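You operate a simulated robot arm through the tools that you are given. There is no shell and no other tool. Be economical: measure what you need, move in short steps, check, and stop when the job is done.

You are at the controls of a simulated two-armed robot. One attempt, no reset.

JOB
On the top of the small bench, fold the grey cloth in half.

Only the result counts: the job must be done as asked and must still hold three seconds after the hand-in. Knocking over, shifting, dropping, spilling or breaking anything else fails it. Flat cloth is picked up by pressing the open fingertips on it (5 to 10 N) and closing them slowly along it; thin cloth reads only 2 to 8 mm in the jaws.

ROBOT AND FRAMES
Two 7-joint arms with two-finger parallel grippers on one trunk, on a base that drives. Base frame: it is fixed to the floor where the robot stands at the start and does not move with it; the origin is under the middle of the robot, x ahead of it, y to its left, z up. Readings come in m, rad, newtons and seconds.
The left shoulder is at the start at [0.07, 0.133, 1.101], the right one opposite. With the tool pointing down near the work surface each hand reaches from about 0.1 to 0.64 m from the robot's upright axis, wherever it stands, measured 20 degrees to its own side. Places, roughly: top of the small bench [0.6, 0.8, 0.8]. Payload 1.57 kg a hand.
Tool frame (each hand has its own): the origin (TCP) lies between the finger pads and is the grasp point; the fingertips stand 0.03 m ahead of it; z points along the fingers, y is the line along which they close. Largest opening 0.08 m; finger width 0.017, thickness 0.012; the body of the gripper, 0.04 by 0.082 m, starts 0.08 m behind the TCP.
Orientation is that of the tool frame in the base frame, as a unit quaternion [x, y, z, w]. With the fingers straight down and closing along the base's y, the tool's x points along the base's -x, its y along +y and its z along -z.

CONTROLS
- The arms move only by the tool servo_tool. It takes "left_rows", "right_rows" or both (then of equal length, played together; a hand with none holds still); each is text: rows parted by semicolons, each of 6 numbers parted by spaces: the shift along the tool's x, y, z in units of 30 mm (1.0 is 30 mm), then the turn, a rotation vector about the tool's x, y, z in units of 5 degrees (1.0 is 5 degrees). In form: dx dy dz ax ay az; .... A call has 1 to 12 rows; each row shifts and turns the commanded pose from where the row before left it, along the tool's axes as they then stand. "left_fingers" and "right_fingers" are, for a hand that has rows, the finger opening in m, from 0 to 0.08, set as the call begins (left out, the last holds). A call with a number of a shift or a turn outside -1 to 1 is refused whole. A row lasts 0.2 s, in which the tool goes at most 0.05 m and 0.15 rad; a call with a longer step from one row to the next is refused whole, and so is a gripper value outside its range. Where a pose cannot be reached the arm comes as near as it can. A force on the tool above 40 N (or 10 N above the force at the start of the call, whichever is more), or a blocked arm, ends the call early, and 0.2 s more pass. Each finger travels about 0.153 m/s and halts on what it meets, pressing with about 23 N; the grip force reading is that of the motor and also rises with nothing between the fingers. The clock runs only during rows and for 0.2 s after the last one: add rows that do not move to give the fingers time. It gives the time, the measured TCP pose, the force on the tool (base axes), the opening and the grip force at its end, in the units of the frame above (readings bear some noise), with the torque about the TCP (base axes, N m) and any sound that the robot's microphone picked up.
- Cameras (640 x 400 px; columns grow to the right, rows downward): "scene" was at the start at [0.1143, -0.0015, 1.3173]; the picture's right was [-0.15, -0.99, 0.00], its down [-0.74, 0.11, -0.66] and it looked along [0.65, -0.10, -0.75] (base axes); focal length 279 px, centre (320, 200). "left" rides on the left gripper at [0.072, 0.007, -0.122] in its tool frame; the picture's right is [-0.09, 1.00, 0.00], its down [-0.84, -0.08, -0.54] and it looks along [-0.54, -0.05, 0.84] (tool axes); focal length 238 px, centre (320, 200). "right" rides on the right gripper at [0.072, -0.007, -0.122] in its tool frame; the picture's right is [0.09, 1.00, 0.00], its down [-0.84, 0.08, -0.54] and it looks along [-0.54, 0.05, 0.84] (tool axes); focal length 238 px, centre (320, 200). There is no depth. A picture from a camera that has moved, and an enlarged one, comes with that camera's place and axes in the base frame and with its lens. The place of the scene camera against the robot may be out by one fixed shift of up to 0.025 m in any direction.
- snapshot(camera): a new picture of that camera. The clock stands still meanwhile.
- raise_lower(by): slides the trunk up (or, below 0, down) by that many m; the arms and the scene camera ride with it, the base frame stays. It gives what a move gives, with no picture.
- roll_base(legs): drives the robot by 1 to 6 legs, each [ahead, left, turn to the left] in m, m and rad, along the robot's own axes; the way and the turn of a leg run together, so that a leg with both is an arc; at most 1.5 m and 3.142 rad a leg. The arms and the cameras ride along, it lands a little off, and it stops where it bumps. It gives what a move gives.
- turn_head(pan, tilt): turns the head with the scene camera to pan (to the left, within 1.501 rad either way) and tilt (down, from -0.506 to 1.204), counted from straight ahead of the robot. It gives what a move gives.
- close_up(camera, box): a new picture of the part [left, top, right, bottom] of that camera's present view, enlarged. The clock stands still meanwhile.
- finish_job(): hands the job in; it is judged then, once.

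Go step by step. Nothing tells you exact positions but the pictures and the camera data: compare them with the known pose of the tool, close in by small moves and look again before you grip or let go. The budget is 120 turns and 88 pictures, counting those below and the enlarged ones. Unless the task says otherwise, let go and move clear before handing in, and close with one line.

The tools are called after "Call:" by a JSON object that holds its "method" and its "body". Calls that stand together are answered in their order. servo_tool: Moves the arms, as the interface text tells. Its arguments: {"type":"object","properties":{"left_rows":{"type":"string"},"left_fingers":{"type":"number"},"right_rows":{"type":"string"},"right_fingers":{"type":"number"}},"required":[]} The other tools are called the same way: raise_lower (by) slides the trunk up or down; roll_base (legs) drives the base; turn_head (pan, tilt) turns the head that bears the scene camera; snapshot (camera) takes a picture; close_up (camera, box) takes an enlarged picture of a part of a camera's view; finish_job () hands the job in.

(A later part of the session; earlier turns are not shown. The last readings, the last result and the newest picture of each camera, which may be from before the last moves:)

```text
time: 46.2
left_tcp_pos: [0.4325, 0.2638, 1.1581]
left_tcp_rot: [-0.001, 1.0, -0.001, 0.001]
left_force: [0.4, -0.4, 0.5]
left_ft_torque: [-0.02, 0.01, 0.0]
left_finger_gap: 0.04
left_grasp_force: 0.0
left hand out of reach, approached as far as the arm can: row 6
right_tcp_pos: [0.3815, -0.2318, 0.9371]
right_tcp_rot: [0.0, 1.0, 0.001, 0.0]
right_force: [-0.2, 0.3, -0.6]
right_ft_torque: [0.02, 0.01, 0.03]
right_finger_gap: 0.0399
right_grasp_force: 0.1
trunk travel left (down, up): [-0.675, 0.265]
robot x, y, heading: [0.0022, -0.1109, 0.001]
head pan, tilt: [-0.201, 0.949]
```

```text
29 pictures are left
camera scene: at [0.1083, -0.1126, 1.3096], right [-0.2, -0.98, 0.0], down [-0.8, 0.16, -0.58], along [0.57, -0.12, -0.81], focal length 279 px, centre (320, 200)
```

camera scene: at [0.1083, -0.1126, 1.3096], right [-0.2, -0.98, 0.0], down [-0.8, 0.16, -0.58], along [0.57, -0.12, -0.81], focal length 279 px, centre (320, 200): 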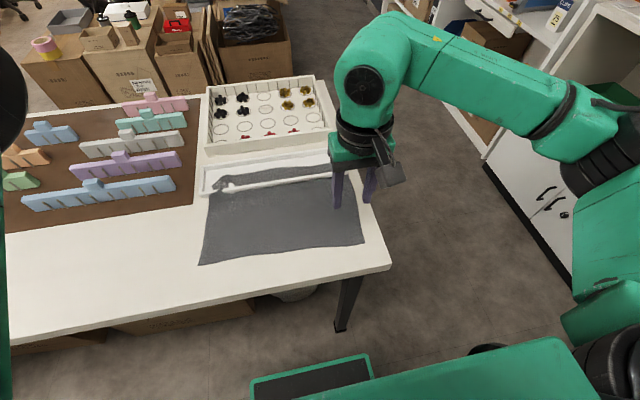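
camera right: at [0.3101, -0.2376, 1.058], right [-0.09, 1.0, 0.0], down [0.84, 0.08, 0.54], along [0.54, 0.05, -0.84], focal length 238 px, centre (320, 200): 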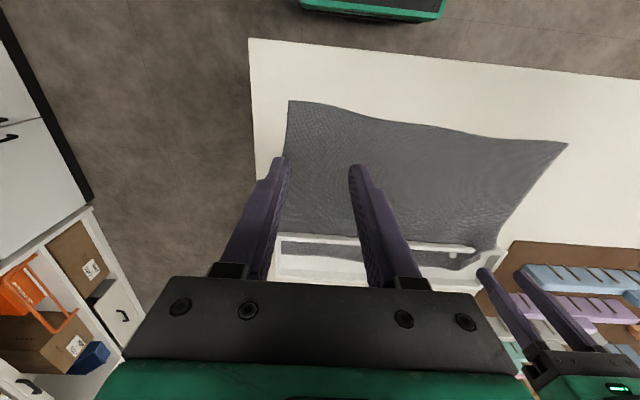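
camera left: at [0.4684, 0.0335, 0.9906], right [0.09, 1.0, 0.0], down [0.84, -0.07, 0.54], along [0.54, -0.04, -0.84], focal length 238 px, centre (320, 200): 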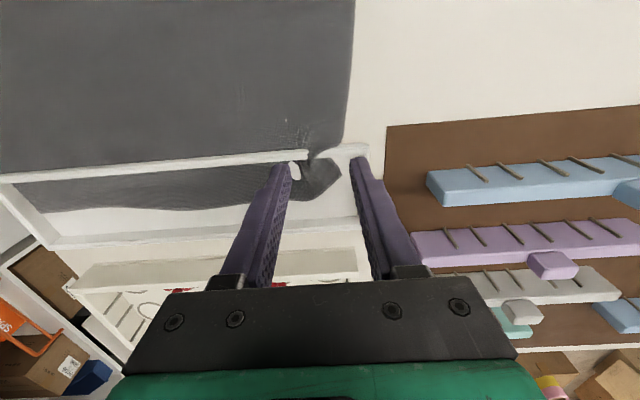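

The left arm recovered. Now I'll bring it down over the near-left corner.

Call:
{"method": "servo_tool", "body": {"left_rows": "0.2 -0.65 0.63 0 0 0;0.2 -0.7 0.63 0 0 0;0.2 -0.7 0.63 0 0 0;0.2 -0.7 0.63 0 0 0;0.2 -0.7 0.63 0 0 0;0.2 -0.7 0.63 0 0 0;0.2 -0.7 0.63 0 0 0;0.2 -0.7 0.63 0 0 0;0.2 -0.7 0.63 0 0 0;0.1 -0.7 0.63 0 0 0;0 -0.7 0.63 0 0 0;0 0 0 0 0 0"}}

Call:
{"method": "snapshot", "body": {"camera": "left"}}

Call:
{"method": "snapshot", "body": {"camera": "scene"}}

```text
time: 48.8
left_tcp_pos: [0.4721, 0.2178, 1.0161]
left_tcp_rot: [0.0, 1.0, 0.0, 0.0]
left_force: [0.7, 0.2, 0.0]
left_ft_torque: [0.0, 0.0, 0.0]
left_finger_gap: 0.04
left_grasp_force: 0.1
left hand out of reach, approached as far as the arm can: row 2, 3, 4, 5, 6, 7, 8, 9, 10, 11
right_tcp_pos: [0.3805, -0.2318, 0.9381]
right_tcp_rot: [0.0, 1.0, 0.0, 0.0]
right_force: [0.3, -0.3, 0.4]
right_ft_torque: [0.0, 0.04, 0.01]
right_finger_gap: 0.0399
right_grasp_force: 0.1
trunk travel left (down, up): [-0.675, 0.265]
robot x, y, heading: [0.0038, -0.1112, -0.002]
head pan, tilt: [-0.201, 0.949]
```

```text
28 pictures are left
camera left: at [0.3997, 0.2248, 1.1365], right [0.09, 1.0, 0.0], down [0.84, -0.08, 0.54], along [0.54, -0.05, -0.84], focal length 238 px, centre (320, 200)
```

left: 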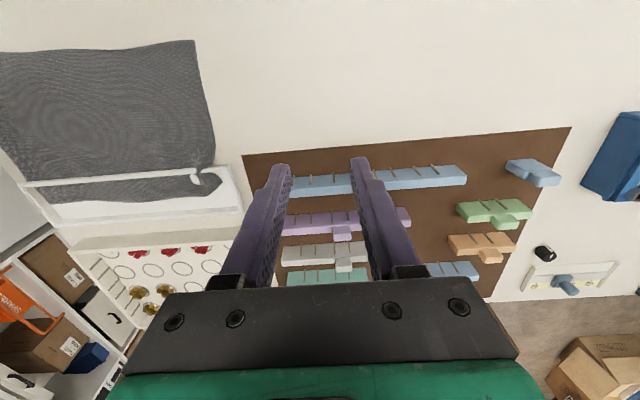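

```text
27 pictures are left
camera scene: at [0.1078, -0.1128, 1.3096], right [-0.2, -0.98, 0.0], down [-0.8, 0.16, -0.58], along [0.57, -0.12, -0.81], focal length 279 px, centre (320, 200)
```

scene: 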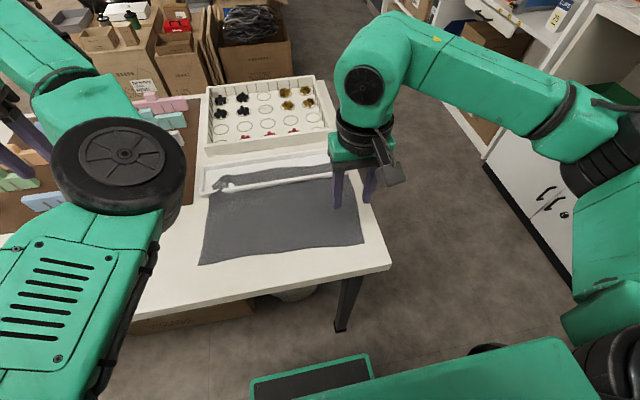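

The elbow swung inward again. I'll retreat up and out, then approach differently: down first while far left and close in, and only then move right.

Call:
{"method": "servo_tool", "body": {"left_rows": "0 0.5 -1 0 0 0;0 0.7 -1 0 0 0;0.3 0.8 -1 0 0 0;0.5 0.8 -0.8 0 0 0;0.8 0.8 -0.3 0 0 0;0.8 0.8 0 0 0 0;0.8 0.5 0 0 0 0;0.8 0 0 0 0 0;0.8 0 0 0 0 0;0 0 0 0 0 0"}}

Call:
{"method": "servo_tool", "body": {"left_rows": "0 0 0.8 0 0 0;0 0 0.8 0 0 0;0 0 0.8 0 0 0;0 0 0.8 0 0 0;0 0 0.8 0 0 0;0 0 0.8 0 0 0;0 0 0 0 0 0"}}

```text
time: 51.0
left_tcp_pos: [0.3277, 0.365, 1.1376]
left_tcp_rot: [-0.001, 1.0, 0.001, 0.0]
left_force: [-0.6, 0.6, -0.3]
left_ft_torque: [-0.03, -0.01, 0.0]
left_finger_gap: 0.0401
left_grasp_force: 0.2
right_tcp_pos: [0.3811, -0.2304, 0.9363]
right_tcp_rot: [0.001, 1.0, 0.0, 0.0]
right_force: [-0.4, 0.2, 0.3]
right_ft_torque: [-0.01, 0.01, -0.04]
right_finger_gap: 0.0403
right_grasp_force: 0.0
trunk travel left (down, up): [-0.675, 0.265]
robot x, y, heading: [-0.0005, -0.111, 0.003]
head pan, tilt: [-0.201, 0.949]
```

```text
time: 52.6
left_tcp_pos: [0.3271, 0.3657, 0.994]
left_tcp_rot: [-0.001, 1.0, -0.001, 0.0]
left_force: [0.0, -0.4, -0.5]
left_ft_torque: [0.01, -0.02, 0.01]
left_finger_gap: 0.04
left_grasp_force: 0.0
right_tcp_pos: [0.3802, -0.2307, 0.9365]
right_tcp_rot: [0.0, 1.0, 0.0, 0.0]
right_force: [-0.7, -0.9, 0.3]
right_ft_torque: [-0.01, 0.0, 0.02]
right_finger_gap: 0.0401
right_grasp_force: 0.1
trunk travel left (down, up): [-0.675, 0.265]
robot x, y, heading: [0.0036, -0.1078, -0.003]
head pan, tilt: [-0.201, 0.949]
```

That approach works. Now I'll move right toward the near-left corner.

Call:
{"method": "servo_tool", "body": {"left_rows": "0 -0.9 0.2 0 0 0;0 -0.9 0.2 0 0 0;0 -0.9 0.2 0 0 0;0 -0.9 0.2 0 0 0;-0.1 -0.9 0.2 0 0 0;-0.1 -0.9 0.2 0 0 0;-0.2 -0.9 0.2 0 0 0;-0.2 -0.9 0.2 0 0 0;-0.3 -0.9 0.2 0 0 0;-0.3 -0.9 0.2 0 0 0;-0.3 -0.9 0.2 0 0 0;0 -0.9 0.2 0 0 0"}}

Call:
{"method": "snapshot", "body": {"camera": "scene"}}

```text
time: 55.2
left_tcp_pos: [0.4257, 0.2391, 0.9155]
left_tcp_rot: [-0.001, 1.0, 0.0, 0.0]
left_force: [-0.5, -0.9, -0.8]
left_ft_torque: [0.02, 0.0, 0.0]
left_finger_gap: 0.0403
left_grasp_force: 0.0
left hand out of reach, approached as far as the arm can: row 4, 5, 6, 7, 8, 9, 10, 11, 12
right_tcp_pos: [0.3807, -0.2313, 0.937]
right_tcp_rot: [0.001, 1.0, 0.001, 0.0]
right_force: [0.1, 0.4, 0.5]
right_ft_torque: [0.0, 0.02, 0.01]
right_finger_gap: 0.04
right_grasp_force: 0.0
trunk travel left (down, up): [-0.675, 0.265]
robot x, y, heading: [-0.0008, -0.1043, 0.001]
head pan, tilt: [-0.201, 0.949]
```

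```text
26 pictures are left
camera scene: at [0.1083, -0.1128, 1.3096], right [-0.2, -0.98, 0.0], down [-0.8, 0.16, -0.58], along [0.57, -0.12, -0.81], focal length 279 px, centre (320, 200)
```

scene: 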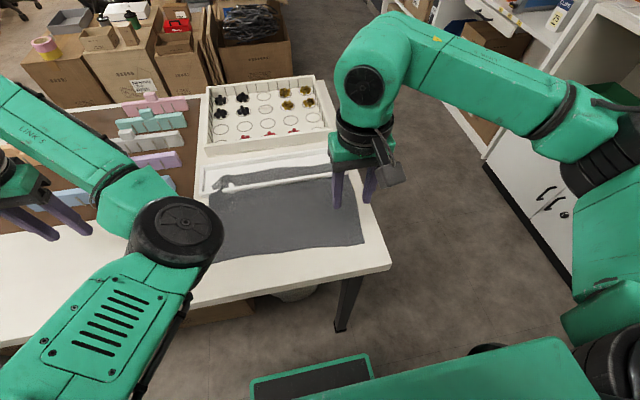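

The left elbow is on the wrong side. I'll make one cheap try to flip it: pull the hand back beside the body, then come forward again.

Call:
{"method": "servo_tool", "body": {"left_rows": "0.3 0.8 -1 0 0 0;0.5 0.8 -1 0 0 0;0.8 0.8 -0.8 0 0 0;1 0.8 -0.8 0 0 0;1 0.8 -0.5 0 0 0;1 0.8 0 0 0 0;1 0.6 0 0 0 0;1 0.5 0 0 0 0;1 0.5 0 0 0 0;1 0.5 0 0 0 0;1 0 0 0 0 0;1 0 0 0 0 0"}}

Call:
{"method": "servo_tool", "body": {"left_rows": "0.5 -0.9 0 0 0 0;0 -1 0 0 0 0;0 -1 0 0 0 0;0 -1 0 0 0 0;0 -1 0 0 0 0;0 -1 0 0 0 0;0 -1 0 0 0 0;-0.5 -1 0 0 0 0;-0.5 -1 0 0 0 0;-0.8 -1 0 0 0 0;0 0 0 0 0 0"}}

Call:
{"method": "snapshot", "body": {"camera": "scene"}}

```text
time: 57.8
left_tcp_pos: [0.1064, 0.4469, 1.0382]
left_tcp_rot: [0.0, 1.0, 0.0, 0.0]
left_force: [-0.3, 1.3, 0.2]
left_ft_torque: [0.02, -0.02, -0.02]
left_finger_gap: 0.0401
left_grasp_force: 0.0
right_tcp_pos: [0.379, -0.2307, 0.938]
right_tcp_rot: [0.0, 1.0, 0.0, 0.0]
right_force: [0.1, -0.5, -0.4]
right_ft_torque: [0.01, -0.02, 0.04]
right_finger_gap: 0.04
right_grasp_force: 0.1
trunk travel left (down, up): [-0.675, 0.265]
robot x, y, heading: [0.0001, -0.1115, -0.001]
head pan, tilt: [-0.201, 0.949]
```

```text
time: 60.2
left_tcp_pos: [0.1233, 0.1811, 1.0425]
left_tcp_rot: [-0.001, 1.0, 0.0, 0.0]
left_force: [-0.1, -0.1, -0.6]
left_ft_torque: [-0.01, 0.01, 0.01]
left_finger_gap: 0.0401
left_grasp_force: 0.1
left hand out of reach, approached as far as the arm can: row 9, 10
right_tcp_pos: [0.3817, -0.2309, 0.9368]
right_tcp_rot: [0.001, 1.0, 0.0, 0.0]
right_force: [-0.3, -0.7, -1.4]
right_ft_torque: [0.01, -0.01, 0.0]
right_finger_gap: 0.04
right_grasp_force: 0.1
trunk travel left (down, up): [-0.675, 0.265]
robot x, y, heading: [0.0012, -0.1055, -0.001]
head pan, tilt: [-0.201, 0.949]
```

```text
25 pictures are left
camera scene: at [0.1083, -0.1126, 1.3096], right [-0.2, -0.98, 0.0], down [-0.8, 0.16, -0.58], along [0.57, -0.12, -0.81], focal length 279 px, centre (320, 200)
```

scene: 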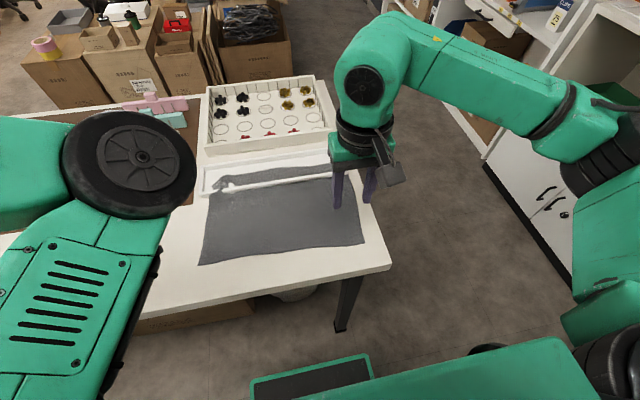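

I couldn't flip it, so I'll park the left arm and fold with the right hand alone: first the middle of the near edge across to the far edge, then tidy each corner.

Call:
{"method": "servo_tool", "body": {"left_rows": "0 1 0 0 0 0;0 1 0 0 0 0;0 1 0 0 0 0;0 1 0 0 0 0;0 1 0 0 0 0;0 1 0 0 0 0;0 1 0 0 0 0;0 1 0 0 0 0;0 1 0 0 0 0;0 0 0 0 0 0", "right_rows": "-0.15 0.65 0 0 0 0;0 0.65 0 0 0 0;0 0.65 0 0 0 0;0 0.65 0 0 0 0;0 0.65 0 0 0 0;0 0.6 0 0 0 0;0 0 0.9 0 0 0;0 0 0.9 0 0 0;0 0 0.9 0 0 0;0 0 0 0 0 0"}}

Call:
{"method": "snapshot", "body": {"camera": "right"}}

```text
time: 62.4
left_tcp_pos: [0.1235, 0.4509, 1.0431]
left_tcp_rot: [-0.001, 1.0, 0.0, 0.001]
left_force: [0.8, 0.1, -0.4]
left_ft_torque: [0.04, -0.03, -0.01]
left_finger_gap: 0.04
left_grasp_force: 0.0
right_tcp_pos: [0.3835, -0.1169, 0.8552]
right_tcp_rot: [-0.001, 1.0, 0.0, 0.0]
right_force: [-0.3, 0.6, 0.5]
right_ft_torque: [0.01, 0.0, 0.0]
right_finger_gap: 0.0398
right_grasp_force: 0.0
trunk travel left (down, up): [-0.675, 0.265]
robot x, y, heading: [0.0011, -0.1111, -0.0]
head pan, tilt: [-0.201, 0.949]
```

```text
24 pictures are left
camera right: at [0.3141, -0.1229, 0.9766], right [-0.09, 1.0, 0.0], down [0.84, 0.08, 0.54], along [0.54, 0.05, -0.84], focal length 238 px, centre (320, 200)
```

right: 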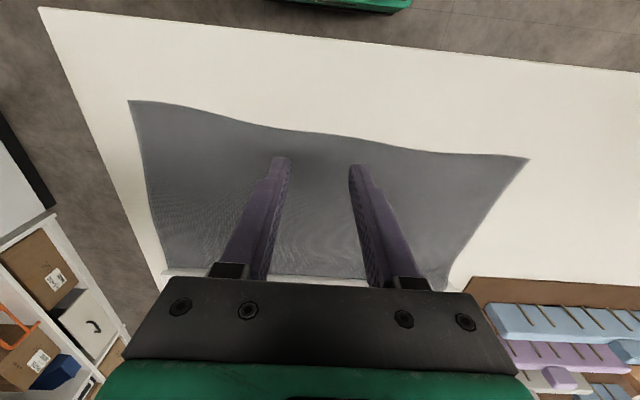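

Call:
{"method": "servo_tool", "body": {"right_rows": "0.1 0 0.4 0 0 0;0 0 0.4 0 0 0;0 0 0.2 0 0 0;0 0 0.1 0 0 0;0 0 0 0 0 0", "right_fingers": 0.045}}

Call:
{"method": "servo_tool", "body": {"right_rows": "0 0 0.07 0 0 0;0 0 0.07 0 0 0;0 0 0 0 0 0"}}

```text
time: 63.6
left_tcp_pos: [0.1239, 0.4506, 1.0425]
left_tcp_rot: [0.0, 1.0, 0.0, 0.0]
left_force: [0.0, 1.1, -0.4]
left_ft_torque: [0.0, 0.0, -0.02]
left_finger_gap: 0.0399
left_grasp_force: 0.0
right_tcp_pos: [0.3812, -0.1155, 0.8219]
right_tcp_rot: [0.0, 1.0, 0.0, 0.0]
right_force: [0.1, -0.3, 1.1]
right_ft_torque: [0.02, -0.01, -0.03]
right_finger_gap: 0.0451
right_grasp_force: 0.0
trunk travel left (down, up): [-0.675, 0.265]
robot x, y, heading: [0.0028, -0.1116, -0.003]
head pan, tilt: [-0.201, 0.949]
```

```text
time: 64.4
left_tcp_pos: [0.1229, 0.4505, 1.0435]
left_tcp_rot: [-0.001, 1.0, 0.0, 0.0]
left_force: [-1.0, 0.8, 0.3]
left_ft_torque: [0.01, -0.03, 0.01]
left_finger_gap: 0.04
left_grasp_force: 0.0
right_tcp_pos: [0.3824, -0.1156, 0.8185]
right_tcp_rot: [-0.001, 1.0, 0.0, 0.0]
right_force: [0.0, -0.7, 0.0]
right_ft_torque: [0.02, -0.01, -0.01]
right_finger_gap: 0.0452
right_grasp_force: 0.0
trunk travel left (down, up): [-0.675, 0.265]
robot x, y, heading: [-0.0019, -0.112, 0.003]
head pan, tilt: [-0.201, 0.949]
```

Call:
{"method": "servo_tool", "body": {"right_rows": "0 0 0.06 0 0 0;0 0 0.06 0 0 0;0 0 0 0 0 0"}}

```text
time: 65.2
left_tcp_pos: [0.124, 0.4509, 1.0437]
left_tcp_rot: [-0.001, 1.0, -0.001, 0.0]
left_force: [-0.8, 0.4, -1.0]
left_ft_torque: [0.01, 0.01, 0.02]
left_finger_gap: 0.04
left_grasp_force: 0.0
right_tcp_pos: [0.3816, -0.1151, 0.8141]
right_tcp_rot: [-0.001, 1.0, -0.001, 0.0]
right_force: [-0.8, -0.5, 0.8]
right_ft_torque: [-0.02, -0.01, 0.02]
right_finger_gap: 0.0452
right_grasp_force: 0.1
trunk travel left (down, up): [-0.675, 0.265]
robot x, y, heading: [0.0009, -0.1061, 0.001]
head pan, tilt: [-0.201, 0.949]
```

Call:
{"method": "servo_tool", "body": {"right_rows": "0 0 0.05 0 0 0;0 0 0.05 0 0 0;0 0 0 0 0 0"}}

Call:
{"method": "servo_tool", "body": {"right_rows": "0 0 0.05 0 0 0;0 0 0 0 0 0"}}

```text
time: 66.0
left_tcp_pos: [0.1239, 0.4525, 1.043]
left_tcp_rot: [-0.001, 1.0, 0.0, -0.001]
left_force: [-0.2, 0.3, -0.3]
left_ft_torque: [-0.01, 0.03, -0.01]
left_finger_gap: 0.0402
left_grasp_force: 0.0
right_tcp_pos: [0.3808, -0.1153, 0.812]
right_tcp_rot: [0.0, 1.0, 0.001, 0.0]
right_force: [0.2, 0.4, 2.7]
right_ft_torque: [-0.03, 0.03, 0.0]
right_finger_gap: 0.0449
right_grasp_force: 0.2
trunk travel left (down, up): [-0.675, 0.265]
robot x, y, heading: [-0.0001, -0.1052, 0.001]
head pan, tilt: [-0.201, 0.949]
```

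```text
time: 66.6
left_tcp_pos: [0.1224, 0.4502, 1.0437]
left_tcp_rot: [0.0, 1.0, 0.0, 0.0]
left_force: [-0.3, 0.1, 1.4]
left_ft_torque: [-0.01, 0.05, 0.02]
left_finger_gap: 0.0398
left_grasp_force: 0.0
right_tcp_pos: [0.382, -0.1158, 0.8122]
right_tcp_rot: [0.0, 1.0, 0.0, 0.002]
right_force: [2.6, -1.0, 14.1]
right_ft_torque: [-0.18, -0.05, 0.05]
right_finger_gap: 0.0449
right_grasp_force: 0.1
trunk travel left (down, up): [-0.675, 0.265]
robot x, y, heading: [0.0021, -0.1086, -0.001]
head pan, tilt: [-0.201, 0.949]
```

Call:
{"method": "servo_tool", "body": {"right_rows": "0 0 -0.02 0 0 0", "right_fingers": 0.04}}

Call:
{"method": "servo_tool", "body": {"right_rows": "0 0 0 0 0 0", "right_fingers": 0.035}}

Call:
{"method": "servo_tool", "body": {"right_rows": "0 0 0 0 0 0", "right_fingers": 0.03}}

Call:
{"method": "servo_tool", "body": {"right_rows": "0 0 0 0 0 0", "right_fingers": 0.025}}

Call:
{"method": "servo_tool", "body": {"right_rows": "0 0 0 0 0 0", "right_fingers": 0.02}}

Call:
{"method": "close_up", "body": {"camera": "right", "box": [240, 110, 400, 210]}}

```text
time: 67.0
left_tcp_pos: [0.1219, 0.4511, 1.0417]
left_tcp_rot: [-0.001, 1.0, -0.001, 0.0]
left_force: [0.0, -0.1, -0.3]
left_ft_torque: [0.03, 0.01, -0.02]
left_finger_gap: 0.04
left_grasp_force: 0.1
right_tcp_pos: [0.3812, -0.1151, 0.8121]
right_tcp_rot: [0.0, 1.0, 0.0, 0.0]
right_force: [1.2, 1.4, 13.6]
right_ft_torque: [-0.04, 0.01, 0.07]
right_finger_gap: 0.0379
right_grasp_force: 0.1
trunk travel left (down, up): [-0.675, 0.265]
robot x, y, heading: [-0.0014, -0.1035, 0.004]
head pan, tilt: [-0.201, 0.949]
```

```text
time: 67.4
left_tcp_pos: [0.1223, 0.4502, 1.0429]
left_tcp_rot: [-0.002, 1.0, 0.0, -0.001]
left_force: [-1.3, -0.5, 0.8]
left_ft_torque: [-0.01, 0.0, 0.01]
left_finger_gap: 0.0401
left_grasp_force: 0.1
right_tcp_pos: [0.3807, -0.1161, 0.812]
right_tcp_rot: [0.0, 1.0, 0.0, 0.001]
right_force: [0.4, -0.3, 13.8]
right_ft_torque: [-0.03, -0.01, -0.01]
right_finger_gap: 0.0334
right_grasp_force: 0.1
trunk travel left (down, up): [-0.675, 0.265]
robot x, y, heading: [0.0026, -0.1114, -0.001]
head pan, tilt: [-0.201, 0.949]
```

```text
time: 67.8
left_tcp_pos: [0.122, 0.4517, 1.0424]
left_tcp_rot: [-0.001, 1.0, 0.0, 0.0]
left_force: [0.1, -0.2, 0.0]
left_ft_torque: [0.02, 0.02, 0.0]
left_finger_gap: 0.0399
left_grasp_force: 0.2
right_tcp_pos: [0.3815, -0.1157, 0.812]
right_tcp_rot: [0.0, 1.0, 0.0, 0.0]
right_force: [0.1, 0.1, 14.2]
right_ft_torque: [-0.01, -0.07, -0.02]
right_finger_gap: 0.0292
right_grasp_force: 0.1
trunk travel left (down, up): [-0.675, 0.265]
robot x, y, heading: [0.0012, -0.1058, -0.002]
head pan, tilt: [-0.201, 0.949]
```

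```text
time: 68.2
left_tcp_pos: [0.1228, 0.4514, 1.0422]
left_tcp_rot: [-0.001, 1.0, -0.001, 0.001]
left_force: [-0.4, -0.8, 0.3]
left_ft_torque: [0.0, 0.01, 0.02]
left_finger_gap: 0.04
left_grasp_force: 0.0
right_tcp_pos: [0.3808, -0.1146, 0.8109]
right_tcp_rot: [0.0, 1.0, 0.0, 0.001]
right_force: [1.5, 0.0, 14.5]
right_ft_torque: [-0.08, -0.02, 0.0]
right_finger_gap: 0.0258
right_grasp_force: 0.7
trunk travel left (down, up): [-0.675, 0.265]
robot x, y, heading: [0.0032, -0.1067, -0.003]
head pan, tilt: [-0.201, 0.949]
```

```text
time: 68.6
left_tcp_pos: [0.1215, 0.4518, 1.0438]
left_tcp_rot: [-0.001, 1.0, 0.0, 0.001]
left_force: [-0.1, 0.6, 0.2]
left_ft_torque: [-0.03, -0.02, 0.0]
left_finger_gap: 0.04
left_grasp_force: 0.0
right_tcp_pos: [0.3807, -0.1154, 0.8123]
right_tcp_rot: [0.0, 1.0, -0.001, 0.001]
right_force: [1.4, 0.1, 14.8]
right_ft_torque: [-0.07, 0.0, 0.02]
right_finger_gap: 0.0173
right_grasp_force: 0.0
trunk travel left (down, up): [-0.675, 0.265]
robot x, y, heading: [0.0023, -0.11, -0.0]
head pan, tilt: [-0.201, 0.949]
```

```text
4.00 times, centred on (320, 160) of right
camera zoom: at [0.31, -0.1222, 0.9328], right [-0.09, 1.0, 0.0], down [0.84, 0.08, 0.54], along [0.54, 0.05, -0.84], focal length 953 px, centre (320, 360)
```

zoom: 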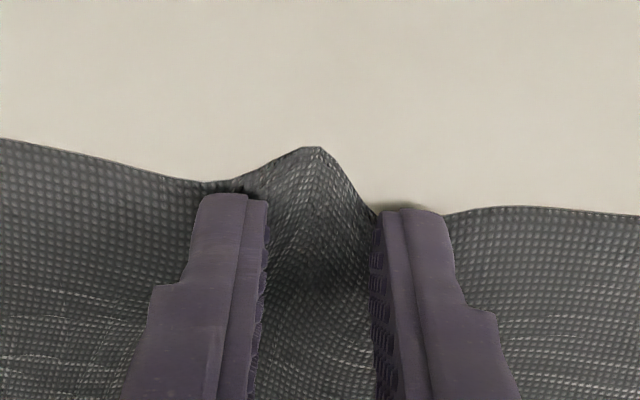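

A good standing fold has formed right at the near edge. I'll continue closing.

Call:
{"method": "servo_tool", "body": {"right_rows": "0 0 0 0 0 0", "right_fingers": 0.015}}

Call:
{"method": "servo_tool", "body": {"right_rows": "0 0 -0.01 0 0 0", "right_fingers": 0.011}}

Call:
{"method": "servo_tool", "body": {"right_rows": "0 0 0 0 0 0", "right_fingers": 0.008}}

Call:
{"method": "servo_tool", "body": {"right_rows": "0 0 0 0 0 0", "right_fingers": 0.005}}

Call:
{"method": "servo_tool", "body": {"right_rows": "0 0 0 0 0 0", "right_fingers": 0.003}}

Call:
{"method": "servo_tool", "body": {"right_rows": "0 0 0 0 0 0;0 0 0 0 0 0", "right_fingers": 0.0}}

```text
time: 69.0
left_tcp_pos: [0.1226, 0.4519, 1.0419]
left_tcp_rot: [-0.002, 1.0, 0.0, 0.001]
left_force: [-0.1, -0.2, 0.2]
left_ft_torque: [0.0, -0.02, 0.0]
left_finger_gap: 0.0397
left_grasp_force: 0.1
right_tcp_pos: [0.3819, -0.115, 0.8112]
right_tcp_rot: [0.0, 1.0, -0.001, 0.0]
right_force: [0.9, -1.0, 14.8]
right_ft_torque: [-0.05, -0.02, 0.03]
right_finger_gap: 0.0131
right_grasp_force: 0.0
trunk travel left (down, up): [-0.675, 0.265]
robot x, y, heading: [-0.0017, -0.1106, 0.005]
head pan, tilt: [-0.201, 0.949]
```

```text
time: 69.4
left_tcp_pos: [0.121, 0.4514, 1.0431]
left_tcp_rot: [-0.002, 1.0, 0.0, -0.001]
left_force: [0.1, -0.5, -0.2]
left_ft_torque: [-0.04, -0.02, 0.02]
left_finger_gap: 0.04
left_grasp_force: 0.1
right_tcp_pos: [0.381, -0.116, 0.8115]
right_tcp_rot: [0.0, 1.0, 0.0, 0.001]
right_force: [0.5, 0.0, 13.5]
right_ft_torque: [0.0, -0.01, 0.01]
right_finger_gap: 0.0099
right_grasp_force: 0.0
trunk travel left (down, up): [-0.675, 0.265]
robot x, y, heading: [-0.0002, -0.1066, 0.001]
head pan, tilt: [-0.201, 0.949]
```

```text
time: 69.8
left_tcp_pos: [0.1219, 0.4506, 1.043]
left_tcp_rot: [-0.001, 1.0, 0.0, 0.0]
left_force: [0.2, 0.1, -0.7]
left_ft_torque: [0.02, -0.01, -0.01]
left_finger_gap: 0.0399
left_grasp_force: 0.1
right_tcp_pos: [0.3816, -0.1164, 0.8111]
right_tcp_rot: [0.0, 1.0, 0.001, 0.0]
right_force: [0.5, -0.7, 13.7]
right_ft_torque: [-0.03, -0.01, 0.02]
right_finger_gap: 0.0063
right_grasp_force: 0.0
trunk travel left (down, up): [-0.675, 0.265]
robot x, y, heading: [0.0011, -0.1092, 0.005]
head pan, tilt: [-0.201, 0.949]
```

```text
time: 70.2
left_tcp_pos: [0.124, 0.4512, 1.043]
left_tcp_rot: [-0.001, 1.0, 0.0, 0.0]
left_force: [0.4, -0.2, 1.2]
left_ft_torque: [0.01, 0.0, 0.01]
left_finger_gap: 0.0399
left_grasp_force: 0.0
right_tcp_pos: [0.3815, -0.1164, 0.8114]
right_tcp_rot: [0.0, 1.0, 0.0, 0.001]
right_force: [1.3, 0.1, 13.1]
right_ft_torque: [-0.05, -0.02, -0.01]
right_finger_gap: 0.0059
right_grasp_force: 0.5
trunk travel left (down, up): [-0.675, 0.265]
robot x, y, heading: [0.0009, -0.109, -0.001]
head pan, tilt: [-0.201, 0.949]
```

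```text
time: 70.6
left_tcp_pos: [0.1231, 0.4507, 1.0434]
left_tcp_rot: [0.0, 1.0, 0.0, 0.0]
left_force: [-0.3, -0.9, -0.1]
left_ft_torque: [0.01, 0.02, 0.0]
left_finger_gap: 0.0399
left_grasp_force: 0.0
right_tcp_pos: [0.3803, -0.1155, 0.8124]
right_tcp_rot: [-0.001, 1.0, 0.0, 0.0]
right_force: [1.2, -1.4, 13.3]
right_ft_torque: [-0.05, -0.01, -0.02]
right_finger_gap: 0.001
right_grasp_force: 0.1
trunk travel left (down, up): [-0.675, 0.265]
robot x, y, heading: [-0.0021, -0.1091, -0.001]
head pan, tilt: [-0.201, 0.949]
```

```text
time: 71.2
left_tcp_pos: [0.1224, 0.45, 1.043]
left_tcp_rot: [0.0, 1.0, -0.001, 0.0]
left_force: [0.5, -0.1, -0.1]
left_ft_torque: [0.04, 0.02, 0.0]
left_finger_gap: 0.0399
left_grasp_force: 0.1
right_tcp_pos: [0.3816, -0.1163, 0.8122]
right_tcp_rot: [-0.001, 1.0, 0.0, 0.002]
right_force: [2.0, -1.9, 13.7]
right_ft_torque: [-0.09, -0.05, 0.03]
right_finger_gap: 0.0
right_grasp_force: 21.7
trunk travel left (down, up): [-0.675, 0.265]
robot x, y, heading: [0.0001, -0.1085, 0.001]
head pan, tilt: [-0.201, 0.949]
```

The gap is 0, so it slipped at the end. I'll retry slightly further in from the edge, with a wider start (0.055) and a lighter press.

Call:
{"method": "servo_tool", "body": {"right_rows": "0 0 -0.4 0 0 0;0 0 -0.4 0 0 0;-0.15 0 0 0 0 0;0 0 0.4 0 0 0;0 0 0.33 0 0 0;0 0 0.05 0 0 0;0 0 0 0 0 0", "right_fingers": 0.055}}

Call:
{"method": "close_up", "body": {"camera": "right", "box": [200, 80, 440, 230]}}

```text
time: 72.8
left_tcp_pos: [0.1241, 0.451, 1.0421]
left_tcp_rot: [0.0, 1.0, 0.0, 0.0]
left_force: [0.8, -0.2, 0.0]
left_ft_torque: [0.03, 0.03, 0.03]
left_finger_gap: 0.0398
left_grasp_force: 0.1
right_tcp_pos: [0.3862, -0.1153, 0.8122]
right_tcp_rot: [0.0, 1.0, 0.0, 0.0]
right_force: [1.0, 0.3, 2.9]
right_ft_torque: [0.0, 0.0, -0.01]
right_finger_gap: 0.055
right_grasp_force: 0.0
trunk travel left (down, up): [-0.675, 0.265]
robot x, y, heading: [-0.0002, -0.1077, -0.003]
head pan, tilt: [-0.201, 0.949]
```

```text
2.67 times, centred on (320, 155) of right
camera zoom: at [0.3157, -0.1225, 0.9332], right [-0.09, 1.0, 0.0], down [0.84, 0.08, 0.54], along [0.54, 0.05, -0.84], focal length 636 px, centre (320, 320)
```

zoom: 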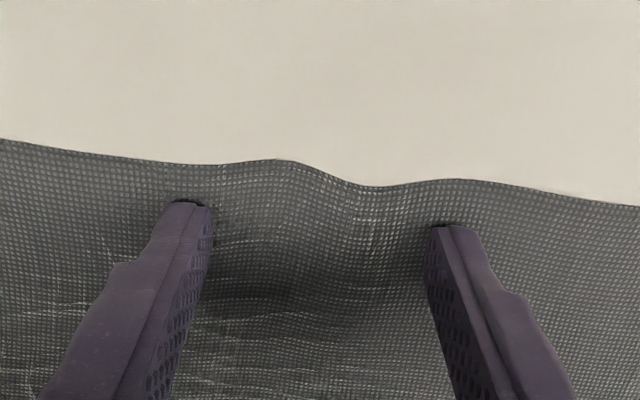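

Call:
{"method": "servo_tool", "body": {"right_rows": "0 0 0.025 0 0 0", "right_fingers": 0.05}}

Call:
{"method": "servo_tool", "body": {"right_rows": "0 0 0 0 0 0", "right_fingers": 0.045}}

Call:
{"method": "servo_tool", "body": {"right_rows": "0 0 0 0 0 0", "right_fingers": 0.04}}

Call:
{"method": "servo_tool", "body": {"right_rows": "0 0 0 0 0 0", "right_fingers": 0.035}}

Call:
{"method": "servo_tool", "body": {"right_rows": "0 0 0 0 0 0", "right_fingers": 0.03}}

Call:
{"method": "servo_tool", "body": {"right_rows": "0 0 0 0 0 0", "right_fingers": 0.025}}

Call:
{"method": "servo_tool", "body": {"right_rows": "0 0 0 0 0 0", "right_fingers": 0.02}}

Call:
{"method": "servo_tool", "body": {"right_rows": "0 0 0 0 0 0", "right_fingers": 0.016}}

Call:
{"method": "close_up", "body": {"camera": "right", "box": [240, 100, 400, 210]}}

```text
time: 73.2
left_tcp_pos: [0.1237, 0.451, 1.0434]
left_tcp_rot: [-0.001, 1.0, 0.0, 0.0]
left_force: [-0.3, -0.8, -0.5]
left_ft_torque: [0.0, 0.01, 0.03]
left_finger_gap: 0.0399
left_grasp_force: 0.0
right_tcp_pos: [0.3868, -0.1156, 0.8118]
right_tcp_rot: [0.0, 1.0, 0.001, 0.001]
right_force: [1.8, -0.3, 7.9]
right_ft_torque: [-0.06, -0.02, 0.01]
right_finger_gap: 0.0492
right_grasp_force: 0.0
trunk travel left (down, up): [-0.675, 0.265]
robot x, y, heading: [-0.0023, -0.1083, 0.002]
head pan, tilt: [-0.201, 0.949]
```

```text
time: 73.6
left_tcp_pos: [0.1236, 0.4505, 1.042]
left_tcp_rot: [-0.001, 1.0, -0.001, 0.0]
left_force: [-0.5, -0.2, -0.5]
left_ft_torque: [-0.02, 0.0, 0.03]
left_finger_gap: 0.0401
left_grasp_force: 0.0
right_tcp_pos: [0.3855, -0.1168, 0.8115]
right_tcp_rot: [0.0, 1.0, 0.0, 0.0]
right_force: [2.0, -0.1, 9.4]
right_ft_torque: [-0.02, -0.01, -0.02]
right_finger_gap: 0.0434
right_grasp_force: 0.0
trunk travel left (down, up): [-0.675, 0.265]
robot x, y, heading: [-0.0032, -0.1123, -0.001]
head pan, tilt: [-0.201, 0.949]
```

```text
time: 74.0
left_tcp_pos: [0.1238, 0.4515, 1.042]
left_tcp_rot: [-0.001, 1.0, 0.0, 0.0]
left_force: [-1.2, -0.4, -0.3]
left_ft_torque: [-0.01, -0.01, 0.03]
left_finger_gap: 0.04
left_grasp_force: 0.1
right_tcp_pos: [0.3857, -0.116, 0.8116]
right_tcp_rot: [0.001, 1.0, 0.0, 0.001]
right_force: [0.5, 0.1, 11.0]
right_ft_torque: [-0.02, 0.01, 0.0]
right_finger_gap: 0.0382
right_grasp_force: 0.0
trunk travel left (down, up): [-0.675, 0.265]
robot x, y, heading: [0.0007, -0.1116, 0.004]
head pan, tilt: [-0.201, 0.949]
```

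```text
time: 74.4
left_tcp_pos: [0.123, 0.4521, 1.0426]
left_tcp_rot: [-0.001, 1.0, 0.0, 0.0]
left_force: [0.2, -0.3, 0.3]
left_ft_torque: [0.01, -0.02, 0.01]
left_finger_gap: 0.04
left_grasp_force: 0.1
right_tcp_pos: [0.3859, -0.1158, 0.8113]
right_tcp_rot: [0.0, 1.0, 0.0, 0.001]
right_force: [-0.2, 0.5, 11.2]
right_ft_torque: [-0.05, 0.02, 0.01]
right_finger_gap: 0.0333
right_grasp_force: 0.0
trunk travel left (down, up): [-0.675, 0.265]
robot x, y, heading: [-0.0, -0.1112, 0.002]
head pan, tilt: [-0.201, 0.949]
```

```text
time: 74.8
left_tcp_pos: [0.122, 0.4508, 1.044]
left_tcp_rot: [-0.001, 1.0, 0.0, 0.0]
left_force: [-0.1, -0.2, 0.5]
left_ft_torque: [0.0, 0.0, 0.0]
left_finger_gap: 0.0402
left_grasp_force: 0.0
right_tcp_pos: [0.3851, -0.1158, 0.812]
right_tcp_rot: [0.0, 1.0, -0.001, 0.001]
right_force: [0.7, -0.1, 12.2]
right_ft_torque: [-0.06, -0.01, -0.02]
right_finger_gap: 0.0284
right_grasp_force: 0.1
trunk travel left (down, up): [-0.675, 0.265]
robot x, y, heading: [-0.0027, -0.1101, -0.003]
head pan, tilt: [-0.201, 0.949]
```

```text
time: 75.2
left_tcp_pos: [0.1225, 0.4508, 1.0428]
left_tcp_rot: [-0.001, 1.0, 0.0, -0.001]
left_force: [0.9, -0.6, -0.3]
left_ft_torque: [0.01, 0.02, 0.01]
left_finger_gap: 0.0401
left_grasp_force: 0.0
right_tcp_pos: [0.3858, -0.1156, 0.8125]
right_tcp_rot: [0.0, 1.0, 0.0, 0.001]
right_force: [1.3, 0.0, 12.7]
right_ft_torque: [-0.01, -0.01, 0.0]
right_finger_gap: 0.0231
right_grasp_force: 0.1
trunk travel left (down, up): [-0.675, 0.265]
robot x, y, heading: [0.0005, -0.1097, 0.001]
head pan, tilt: [-0.201, 0.949]
```

```text
time: 75.6
left_tcp_pos: [0.1224, 0.4511, 1.0432]
left_tcp_rot: [0.0, 1.0, 0.001, 0.001]
left_force: [0.6, 0.5, 1.4]
left_ft_torque: [-0.02, -0.02, 0.03]
left_finger_gap: 0.0402
left_grasp_force: 0.1
right_tcp_pos: [0.3859, -0.1159, 0.8118]
right_tcp_rot: [0.0, 1.0, 0.0, 0.001]
right_force: [0.1, -0.8, 11.7]
right_ft_torque: [-0.01, -0.04, 0.01]
right_finger_gap: 0.0186
right_grasp_force: 0.0
trunk travel left (down, up): [-0.675, 0.265]
robot x, y, heading: [-0.0051, -0.1099, -0.002]
head pan, tilt: [-0.201, 0.949]
```

```text
time: 76.0
left_tcp_pos: [0.1238, 0.4512, 1.0408]
left_tcp_rot: [-0.001, 1.0, -0.001, 0.0]
left_force: [-0.2, 0.2, 0.8]
left_ft_torque: [-0.02, -0.02, 0.03]
left_finger_gap: 0.0401
left_grasp_force: 0.2
right_tcp_pos: [0.3866, -0.1161, 0.8121]
right_tcp_rot: [0.0, 1.0, 0.0, 0.001]
right_force: [0.3, 0.2, 12.9]
right_ft_torque: [0.01, -0.06, 0.01]
right_finger_gap: 0.0155
right_grasp_force: 0.1
trunk travel left (down, up): [-0.675, 0.265]
robot x, y, heading: [0.0005, -0.1088, 0.003]
head pan, tilt: [-0.201, 0.949]
```

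```text
3.64 times, centred on (320, 155) of right
camera zoom: at [0.3146, -0.1225, 0.9328], right [-0.09, 1.0, 0.0], down [0.84, 0.08, 0.54], along [0.54, 0.05, -0.84], focal length 867 px, centre (320, 364)
```

zoom: 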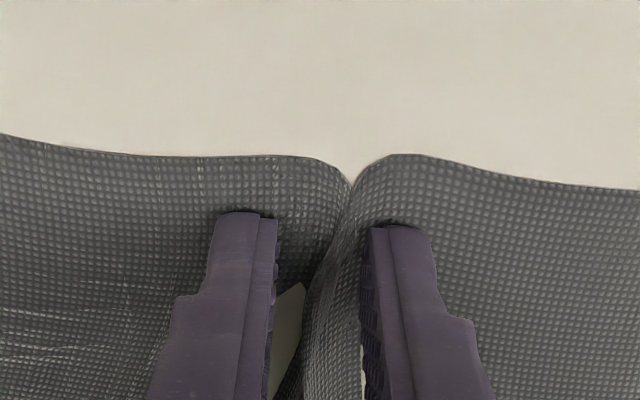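

A bigger fold is captured this time. I'll ease the press a little and finish closing.

Call:
{"method": "servo_tool", "body": {"right_rows": "0 0 -0.015 0 0 0", "right_fingers": 0.013}}

Call:
{"method": "servo_tool", "body": {"right_rows": "0 0 0 0 0 0", "right_fingers": 0.01}}

Call:
{"method": "servo_tool", "body": {"right_rows": "0 0 -0.01 0 0 0", "right_fingers": 0.0075}}

Call:
{"method": "servo_tool", "body": {"right_rows": "0 0 0 0 0 0", "right_fingers": 0.0055}}

Call:
{"method": "servo_tool", "body": {"right_rows": "0 0 0 0 0 0", "right_fingers": 0.0035}}

Call:
{"method": "servo_tool", "body": {"right_rows": "0 0 0 0 0 0;0 0 0 0 0 0", "right_fingers": 0.0}}

Call:
{"method": "servo_tool", "body": {"right_rows": "0 0 -0.1 0 0 0;0 0 -0.2 0 0 0;0 0 -0.2 0 0 0"}}

```text
time: 76.4
left_tcp_pos: [0.1229, 0.4511, 1.0429]
left_tcp_rot: [0.0, 1.0, 0.0, 0.0]
left_force: [-0.4, -0.4, -0.5]
left_ft_torque: [0.0, 0.01, -0.01]
left_finger_gap: 0.04
left_grasp_force: 0.0
right_tcp_pos: [0.3853, -0.1156, 0.811]
right_tcp_rot: [-0.001, 1.0, 0.0, -0.001]
right_force: [0.7, 0.8, 8.8]
right_ft_torque: [0.02, -0.01, 0.01]
right_finger_gap: 0.0128
right_grasp_force: 0.2
trunk travel left (down, up): [-0.675, 0.265]
robot x, y, heading: [-0.0002, -0.1082, 0.004]
head pan, tilt: [-0.201, 0.949]
```

```text
time: 76.8
left_tcp_pos: [0.122, 0.4512, 1.042]
left_tcp_rot: [-0.001, 1.0, 0.0, -0.001]
left_force: [0.0, 0.1, -0.7]
left_ft_torque: [0.04, 0.02, 0.0]
left_finger_gap: 0.0402
left_grasp_force: 0.0
right_tcp_pos: [0.3846, -0.1158, 0.8114]
right_tcp_rot: [0.0, 1.0, 0.0, 0.0]
right_force: [-0.5, 0.1, 8.4]
right_ft_torque: [-0.01, 0.03, -0.01]
right_finger_gap: 0.0093
right_grasp_force: 0.1
trunk travel left (down, up): [-0.675, 0.265]
robot x, y, heading: [0.0009, -0.1075, -0.004]
head pan, tilt: [-0.201, 0.949]
```

```text
time: 77.2
left_tcp_pos: [0.1233, 0.4502, 1.0427]
left_tcp_rot: [0.0, 1.0, 0.0, 0.001]
left_force: [-0.3, 0.1, -0.5]
left_ft_torque: [0.01, 0.01, 0.0]
left_finger_gap: 0.0397
left_grasp_force: 0.1
right_tcp_pos: [0.3852, -0.1175, 0.8112]
right_tcp_rot: [0.0, 1.0, -0.001, 0.001]
right_force: [-0.5, 0.3, 6.0]
right_ft_torque: [0.02, -0.03, -0.03]
right_finger_gap: 0.0069
right_grasp_force: 0.1
trunk travel left (down, up): [-0.675, 0.265]
robot x, y, heading: [0.0005, -0.1077, -0.002]
head pan, tilt: [-0.201, 0.949]
```

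```text
time: 77.6
left_tcp_pos: [0.1229, 0.4506, 1.0431]
left_tcp_rot: [-0.001, 1.0, 0.0, 0.0]
left_force: [0.3, 0.2, 0.2]
left_ft_torque: [-0.04, 0.02, 0.0]
left_finger_gap: 0.0398
left_grasp_force: 0.1
right_tcp_pos: [0.3855, -0.1149, 0.8121]
right_tcp_rot: [0.001, 1.0, 0.0, 0.0]
right_force: [0.7, -0.2, 3.4]
right_ft_torque: [-0.02, 0.02, 0.0]
right_finger_gap: 0.0053
right_grasp_force: 0.1
trunk travel left (down, up): [-0.675, 0.265]
robot x, y, heading: [-0.0013, -0.1073, 0.0]
head pan, tilt: [-0.201, 0.949]
```

```text
time: 78.0
left_tcp_pos: [0.1237, 0.4514, 1.0432]
left_tcp_rot: [-0.001, 1.0, 0.0, 0.0]
left_force: [0.6, -0.7, -0.4]
left_ft_torque: [0.02, 0.02, -0.01]
left_finger_gap: 0.0398
left_grasp_force: 0.1
right_tcp_pos: [0.3871, -0.1153, 0.8119]
right_tcp_rot: [-0.001, 1.0, 0.0, 0.0]
right_force: [-1.1, 0.1, 3.1]
right_ft_torque: [0.0, 0.0, -0.04]
right_finger_gap: 0.0046
right_grasp_force: 0.7
trunk travel left (down, up): [-0.675, 0.265]
robot x, y, heading: [0.0045, -0.106, 0.002]
head pan, tilt: [-0.201, 0.949]
```

```text
time: 78.6
left_tcp_pos: [0.1236, 0.4524, 1.0419]
left_tcp_rot: [-0.001, 1.0, 0.0, 0.001]
left_force: [0.0, 0.0, 0.4]
left_ft_torque: [0.0, -0.02, 0.0]
left_finger_gap: 0.04
left_grasp_force: 0.1
right_tcp_pos: [0.3861, -0.1156, 0.8119]
right_tcp_rot: [0.0, 1.0, 0.0, 0.001]
right_force: [-0.2, 0.2, 2.6]
right_ft_torque: [-0.01, 0.01, -0.02]
right_finger_gap: 0.003
right_grasp_force: 22.8
trunk travel left (down, up): [-0.675, 0.265]
robot x, y, heading: [0.0025, -0.1073, -0.002]
head pan, tilt: [-0.201, 0.949]
```

```text
time: 79.4
left_tcp_pos: [0.1241, 0.4512, 1.0425]
left_tcp_rot: [-0.001, 1.0, 0.0, 0.0]
left_force: [-0.7, -0.7, 0.4]
left_ft_torque: [-0.01, 0.0, 0.01]
left_finger_gap: 0.0399
left_grasp_force: 0.1
right_tcp_pos: [0.3856, -0.1154, 0.8251]
right_tcp_rot: [0.0, 1.0, 0.0, 0.001]
right_force: [0.0, 0.3, -0.2]
right_ft_torque: [-0.01, -0.01, -0.03]
right_finger_gap: 0.0032
right_grasp_force: 23.2
trunk travel left (down, up): [-0.675, 0.265]
robot x, y, heading: [-0.0007, -0.1082, -0.003]
head pan, tilt: [-0.201, 0.949]
```

It's held (gap 3 mm) with no resisting force, so gripping on the bench works. Now I'll lift it in an arc; first half, then check.

Call:
{"method": "servo_tool", "body": {"right_rows": "-0.3 0 -1 0 0 0;-0.5 0 -0.83 0 0 0;-0.83 0 -0.67 0 0 0;-0.83 0 -0.33 0 0 0;-0.83 0 0 0 0 0;0 0 0 0 0 0"}}

Call:
{"method": "snapshot", "body": {"camera": "scene"}}

```text
time: 80.8
left_tcp_pos: [0.1232, 0.451, 1.0427]
left_tcp_rot: [-0.002, 1.0, 0.0, 0.0]
left_force: [-1.0, -0.6, -0.2]
left_ft_torque: [0.01, -0.01, -0.03]
left_finger_gap: 0.0399
left_grasp_force: 0.1
right_tcp_pos: [0.4852, -0.116, 0.912]
right_tcp_rot: [-0.001, 1.0, 0.0, 0.001]
right_force: [-0.4, -0.4, -1.3]
right_ft_torque: [-0.02, 0.0, 0.02]
right_finger_gap: 0.003
right_grasp_force: 23.2
trunk travel left (down, up): [-0.675, 0.265]
robot x, y, heading: [-0.0001, -0.1089, 0.001]
head pan, tilt: [-0.201, 0.949]
```

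```text
20 pictures are left
camera scene: at [0.1078, -0.1128, 1.3096], right [-0.2, -0.98, 0.0], down [-0.8, 0.16, -0.58], along [0.57, -0.12, -0.81], focal length 279 px, centre (320, 200)
```

scene: 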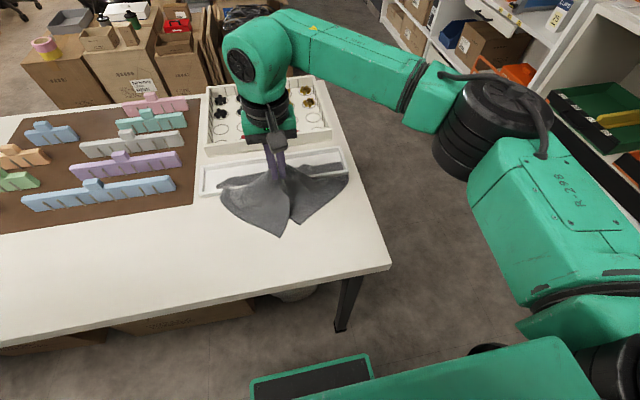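

Call:
{"method": "close_up", "body": {"camera": "scene", "box": [180, 120, 370, 250]}}

```text
3.08 times, centred on (275, 185) of scene
camera zoom: at [0.1078, -0.1128, 1.3096], right [-0.2, -0.98, 0.0], down [-0.8, 0.16, -0.58], along [0.57, -0.12, -0.81], focal length 860 px, centre (458, 246)
```

zoom: 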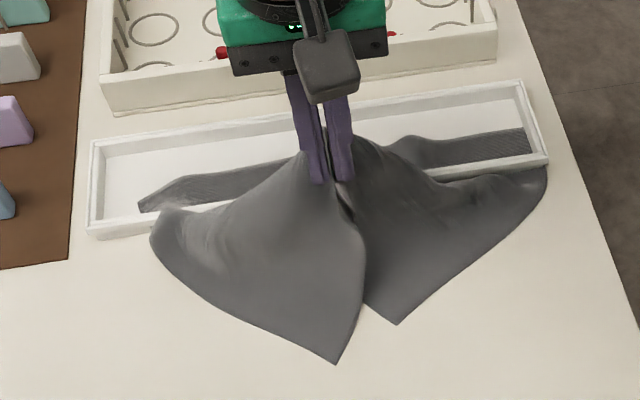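

With a single middle grip the corners fold inward, so I need the left arm too. While the right hand holds still, I'll try to swing the left elbow outward by moving to open space and twisting the hand clockwise.

Call:
{"method": "servo_tool", "body": {"left_rows": "-0.9 0 -0.2 0 0 0;-0.9 0 -0.2 0 0 0;-0.9 0 -0.2 0 0 0;-0.9 0 -0.2 0 0 0;-0.9 0 -0.2 0 0 0;-0.9 0 -0.2 0 0 0;-0.9 0 -0.2 0 0 0;-0.9 0 -0.2 0 0 0;0 0 0 0 0 1;0 0 0 0 0 1;0 0 0 0 0 1;0 0 0 0 0 1"}}

Call:
{"method": "servo_tool", "body": {"left_rows": "0 0 0 0 0 1;0 0 0 0 0 1;0 0 0 0 0 1;0 0 0 0 0 1;0 0 0 0 0 1;0 0 0 0 0 1;0 0 0 0 0 1;0 0 0 0 0 1;0 0 0 0 0 1;0 0 0 0 0 1;0 0 0 0 0 1;0 0 0 0 0 1"}}

Call:
{"method": "snapshot", "body": {"camera": "scene"}}

```text
time: 83.4
left_tcp_pos: [0.3397, 0.4516, 1.0903]
left_tcp_rot: [0.174, 0.985, 0.0, 0.0]
left_force: [-0.3, -0.8, -0.4]
left_ft_torque: [0.02, 0.04, -0.03]
left_finger_gap: 0.0401
left_grasp_force: 0.1
right_tcp_pos: [0.4849, -0.1165, 0.9118]
right_tcp_rot: [0.0, 1.0, 0.0, 0.001]
right_force: [0.0, -0.5, -0.5]
right_ft_torque: [-0.02, -0.01, 0.01]
right_finger_gap: 0.0028
right_grasp_force: 23.1
trunk travel left (down, up): [-0.675, 0.265]
robot x, y, heading: [0.0009, -0.1089, -0.003]
head pan, tilt: [-0.201, 0.949]
```

```text
time: 86.0
left_tcp_pos: [0.34, 0.4524, 1.0899]
left_tcp_rot: [0.643, 0.766, 0.0, 0.0]
left_force: [0.0, 0.2, 0.7]
left_ft_torque: [0.01, 0.02, -0.01]
left_finger_gap: 0.0401
left_grasp_force: 0.0
right_tcp_pos: [0.4856, -0.1161, 0.9123]
right_tcp_rot: [0.0, 1.0, 0.0, 0.001]
right_force: [-1.2, 0.2, -0.6]
right_ft_torque: [-0.01, -0.02, -0.01]
right_finger_gap: 0.0028
right_grasp_force: 22.9
trunk travel left (down, up): [-0.675, 0.265]
robot x, y, heading: [-0.0042, -0.1086, -0.005]
head pan, tilt: [-0.201, 0.949]
```

```text
18 pictures are left
camera scene: at [0.1082, -0.1126, 1.3096], right [-0.2, -0.98, 0.0], down [-0.8, 0.16, -0.58], along [0.57, -0.12, -0.81], focal length 279 px, centre (320, 200)
```

scene: 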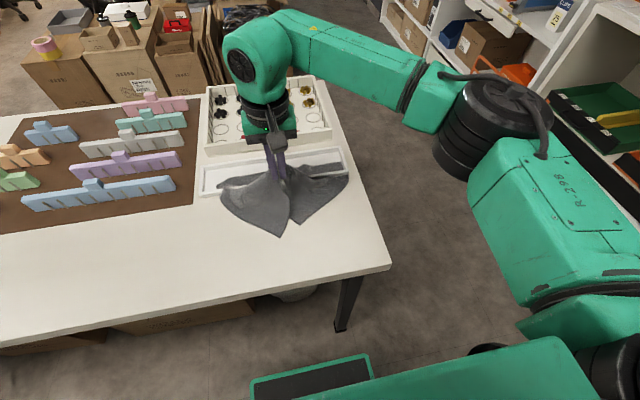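

The twist is reachable. I'll test whether, with this yaw, the hand can get over the cloth's left side at a safe height.

Call:
{"method": "servo_tool", "body": {"left_rows": "0.9 -0.16 0 0 0 0;0.9 -0.16 0 0 0 0;0.9 -0.16 0 0 0 0;0.9 -0.16 0 0 0 0;0.9 -0.16 0 0 0 0;0.9 -0.16 0 0 0 0;0.9 -0.16 0 0 0 0;0.9 -0.16 0 0 0 0;0.9 -0.16 0 0 0 0;0.9 -0.16 0 0 0 0;0 0 0 0 0 0"}}

```text
time: 88.4
left_tcp_pos: [0.301, 0.5406, 1.0726]
left_tcp_rot: [0.642, 0.766, 0.0, 0.001]
left_force: [0.1, 0.3, -0.4]
left_ft_torque: [-0.01, 0.02, -0.01]
left_finger_gap: 0.0403
left_grasp_force: 0.0
left hand out of reach, approached as far as the arm can: row 4, 5, 6, 7, 8, 9, 10
right_tcp_pos: [0.4853, -0.1162, 0.9121]
right_tcp_rot: [0.0, 1.0, -0.001, 0.0]
right_force: [-0.3, -0.3, -0.4]
right_ft_torque: [0.02, 0.01, 0.0]
right_finger_gap: 0.0028
right_grasp_force: 23.0
trunk travel left (down, up): [-0.675, 0.265]
robot x, y, heading: [-0.0049, -0.11, 0.002]
head pan, tilt: [-0.201, 0.949]
```

I had the sign reversed. Moving the other way now.

Call:
{"method": "servo_tool", "body": {"left_rows": "-1 0 0 0 0 0;-1 0 0 0 0 0;-1 0 0 0 0 0;-1 0 0 0 0 0;-1 0 0 0 0 0;-1 0 0 0 0 0;-1 0 0 0 0 0;-1 0 0 0 0 0;-1 0 0 0 0 0;-1 0 0 0 0 0;-1 0 0 0 0 0;-1 0 0 0 0 0"}}

Call:
{"method": "servo_tool", "body": {"left_rows": "-1 0 0 0 0 0;-1 0 0 0 0 0;-1 0 0.3 0 0 0;-1 0 0.5 0 0 0;0 0 0.8 0 0 0;0 0 0 0 0 0"}}

Call:
{"method": "snapshot", "body": {"camera": "scene"}}

```text
time: 91.0
left_tcp_pos: [0.3662, 0.2626, 1.0767]
left_tcp_rot: [0.642, 0.767, 0.0, -0.001]
left_force: [1.2, 0.3, 0.1]
left_ft_torque: [0.01, 0.02, -0.02]
left_finger_gap: 0.04
left_grasp_force: 0.0
left hand out of reach, approached as far as the arm can: row 10, 11, 12
right_tcp_pos: [0.4864, -0.1161, 0.9112]
right_tcp_rot: [0.001, 1.0, 0.0, 0.0]
right_force: [0.7, -0.9, -0.6]
right_ft_torque: [0.02, 0.04, 0.01]
right_finger_gap: 0.0031
right_grasp_force: 22.8
trunk travel left (down, up): [-0.675, 0.265]
robot x, y, heading: [-0.0002, -0.109, 0.002]
head pan, tilt: [-0.201, 0.949]
```

```text
time: 92.4
left_tcp_pos: [0.3744, 0.2621, 1.0396]
left_tcp_rot: [0.643, 0.766, -0.001, 0.0]
left_force: [0.2, -0.9, 0.9]
left_ft_torque: [-0.01, 0.02, 0.03]
left_finger_gap: 0.0402
left_grasp_force: 0.1
left hand out of reach, approached as far as the arm can: row 1, 2, 3, 4
right_tcp_pos: [0.4846, -0.1152, 0.913]
right_tcp_rot: [0.0, 1.0, 0.001, -0.001]
right_force: [0.3, -0.2, 1.0]
right_ft_torque: [-0.02, 0.0, 0.01]
right_finger_gap: 0.003
right_grasp_force: 23.3
trunk travel left (down, up): [-0.675, 0.265]
robot x, y, heading: [-0.0031, -0.1109, 0.003]
head pan, tilt: [-0.201, 0.949]
```

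```text
17 pictures are left
camera scene: at [0.1077, -0.113, 1.3096], right [-0.2, -0.98, 0.0], down [-0.8, 0.16, -0.58], along [0.57, -0.12, -0.81], focal length 279 px, centre (320, 200)
```

scene: 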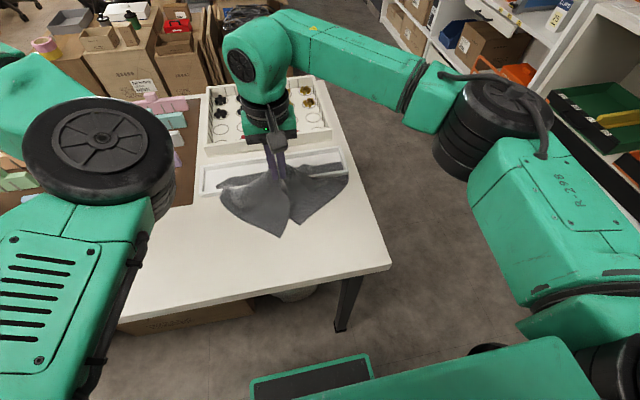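

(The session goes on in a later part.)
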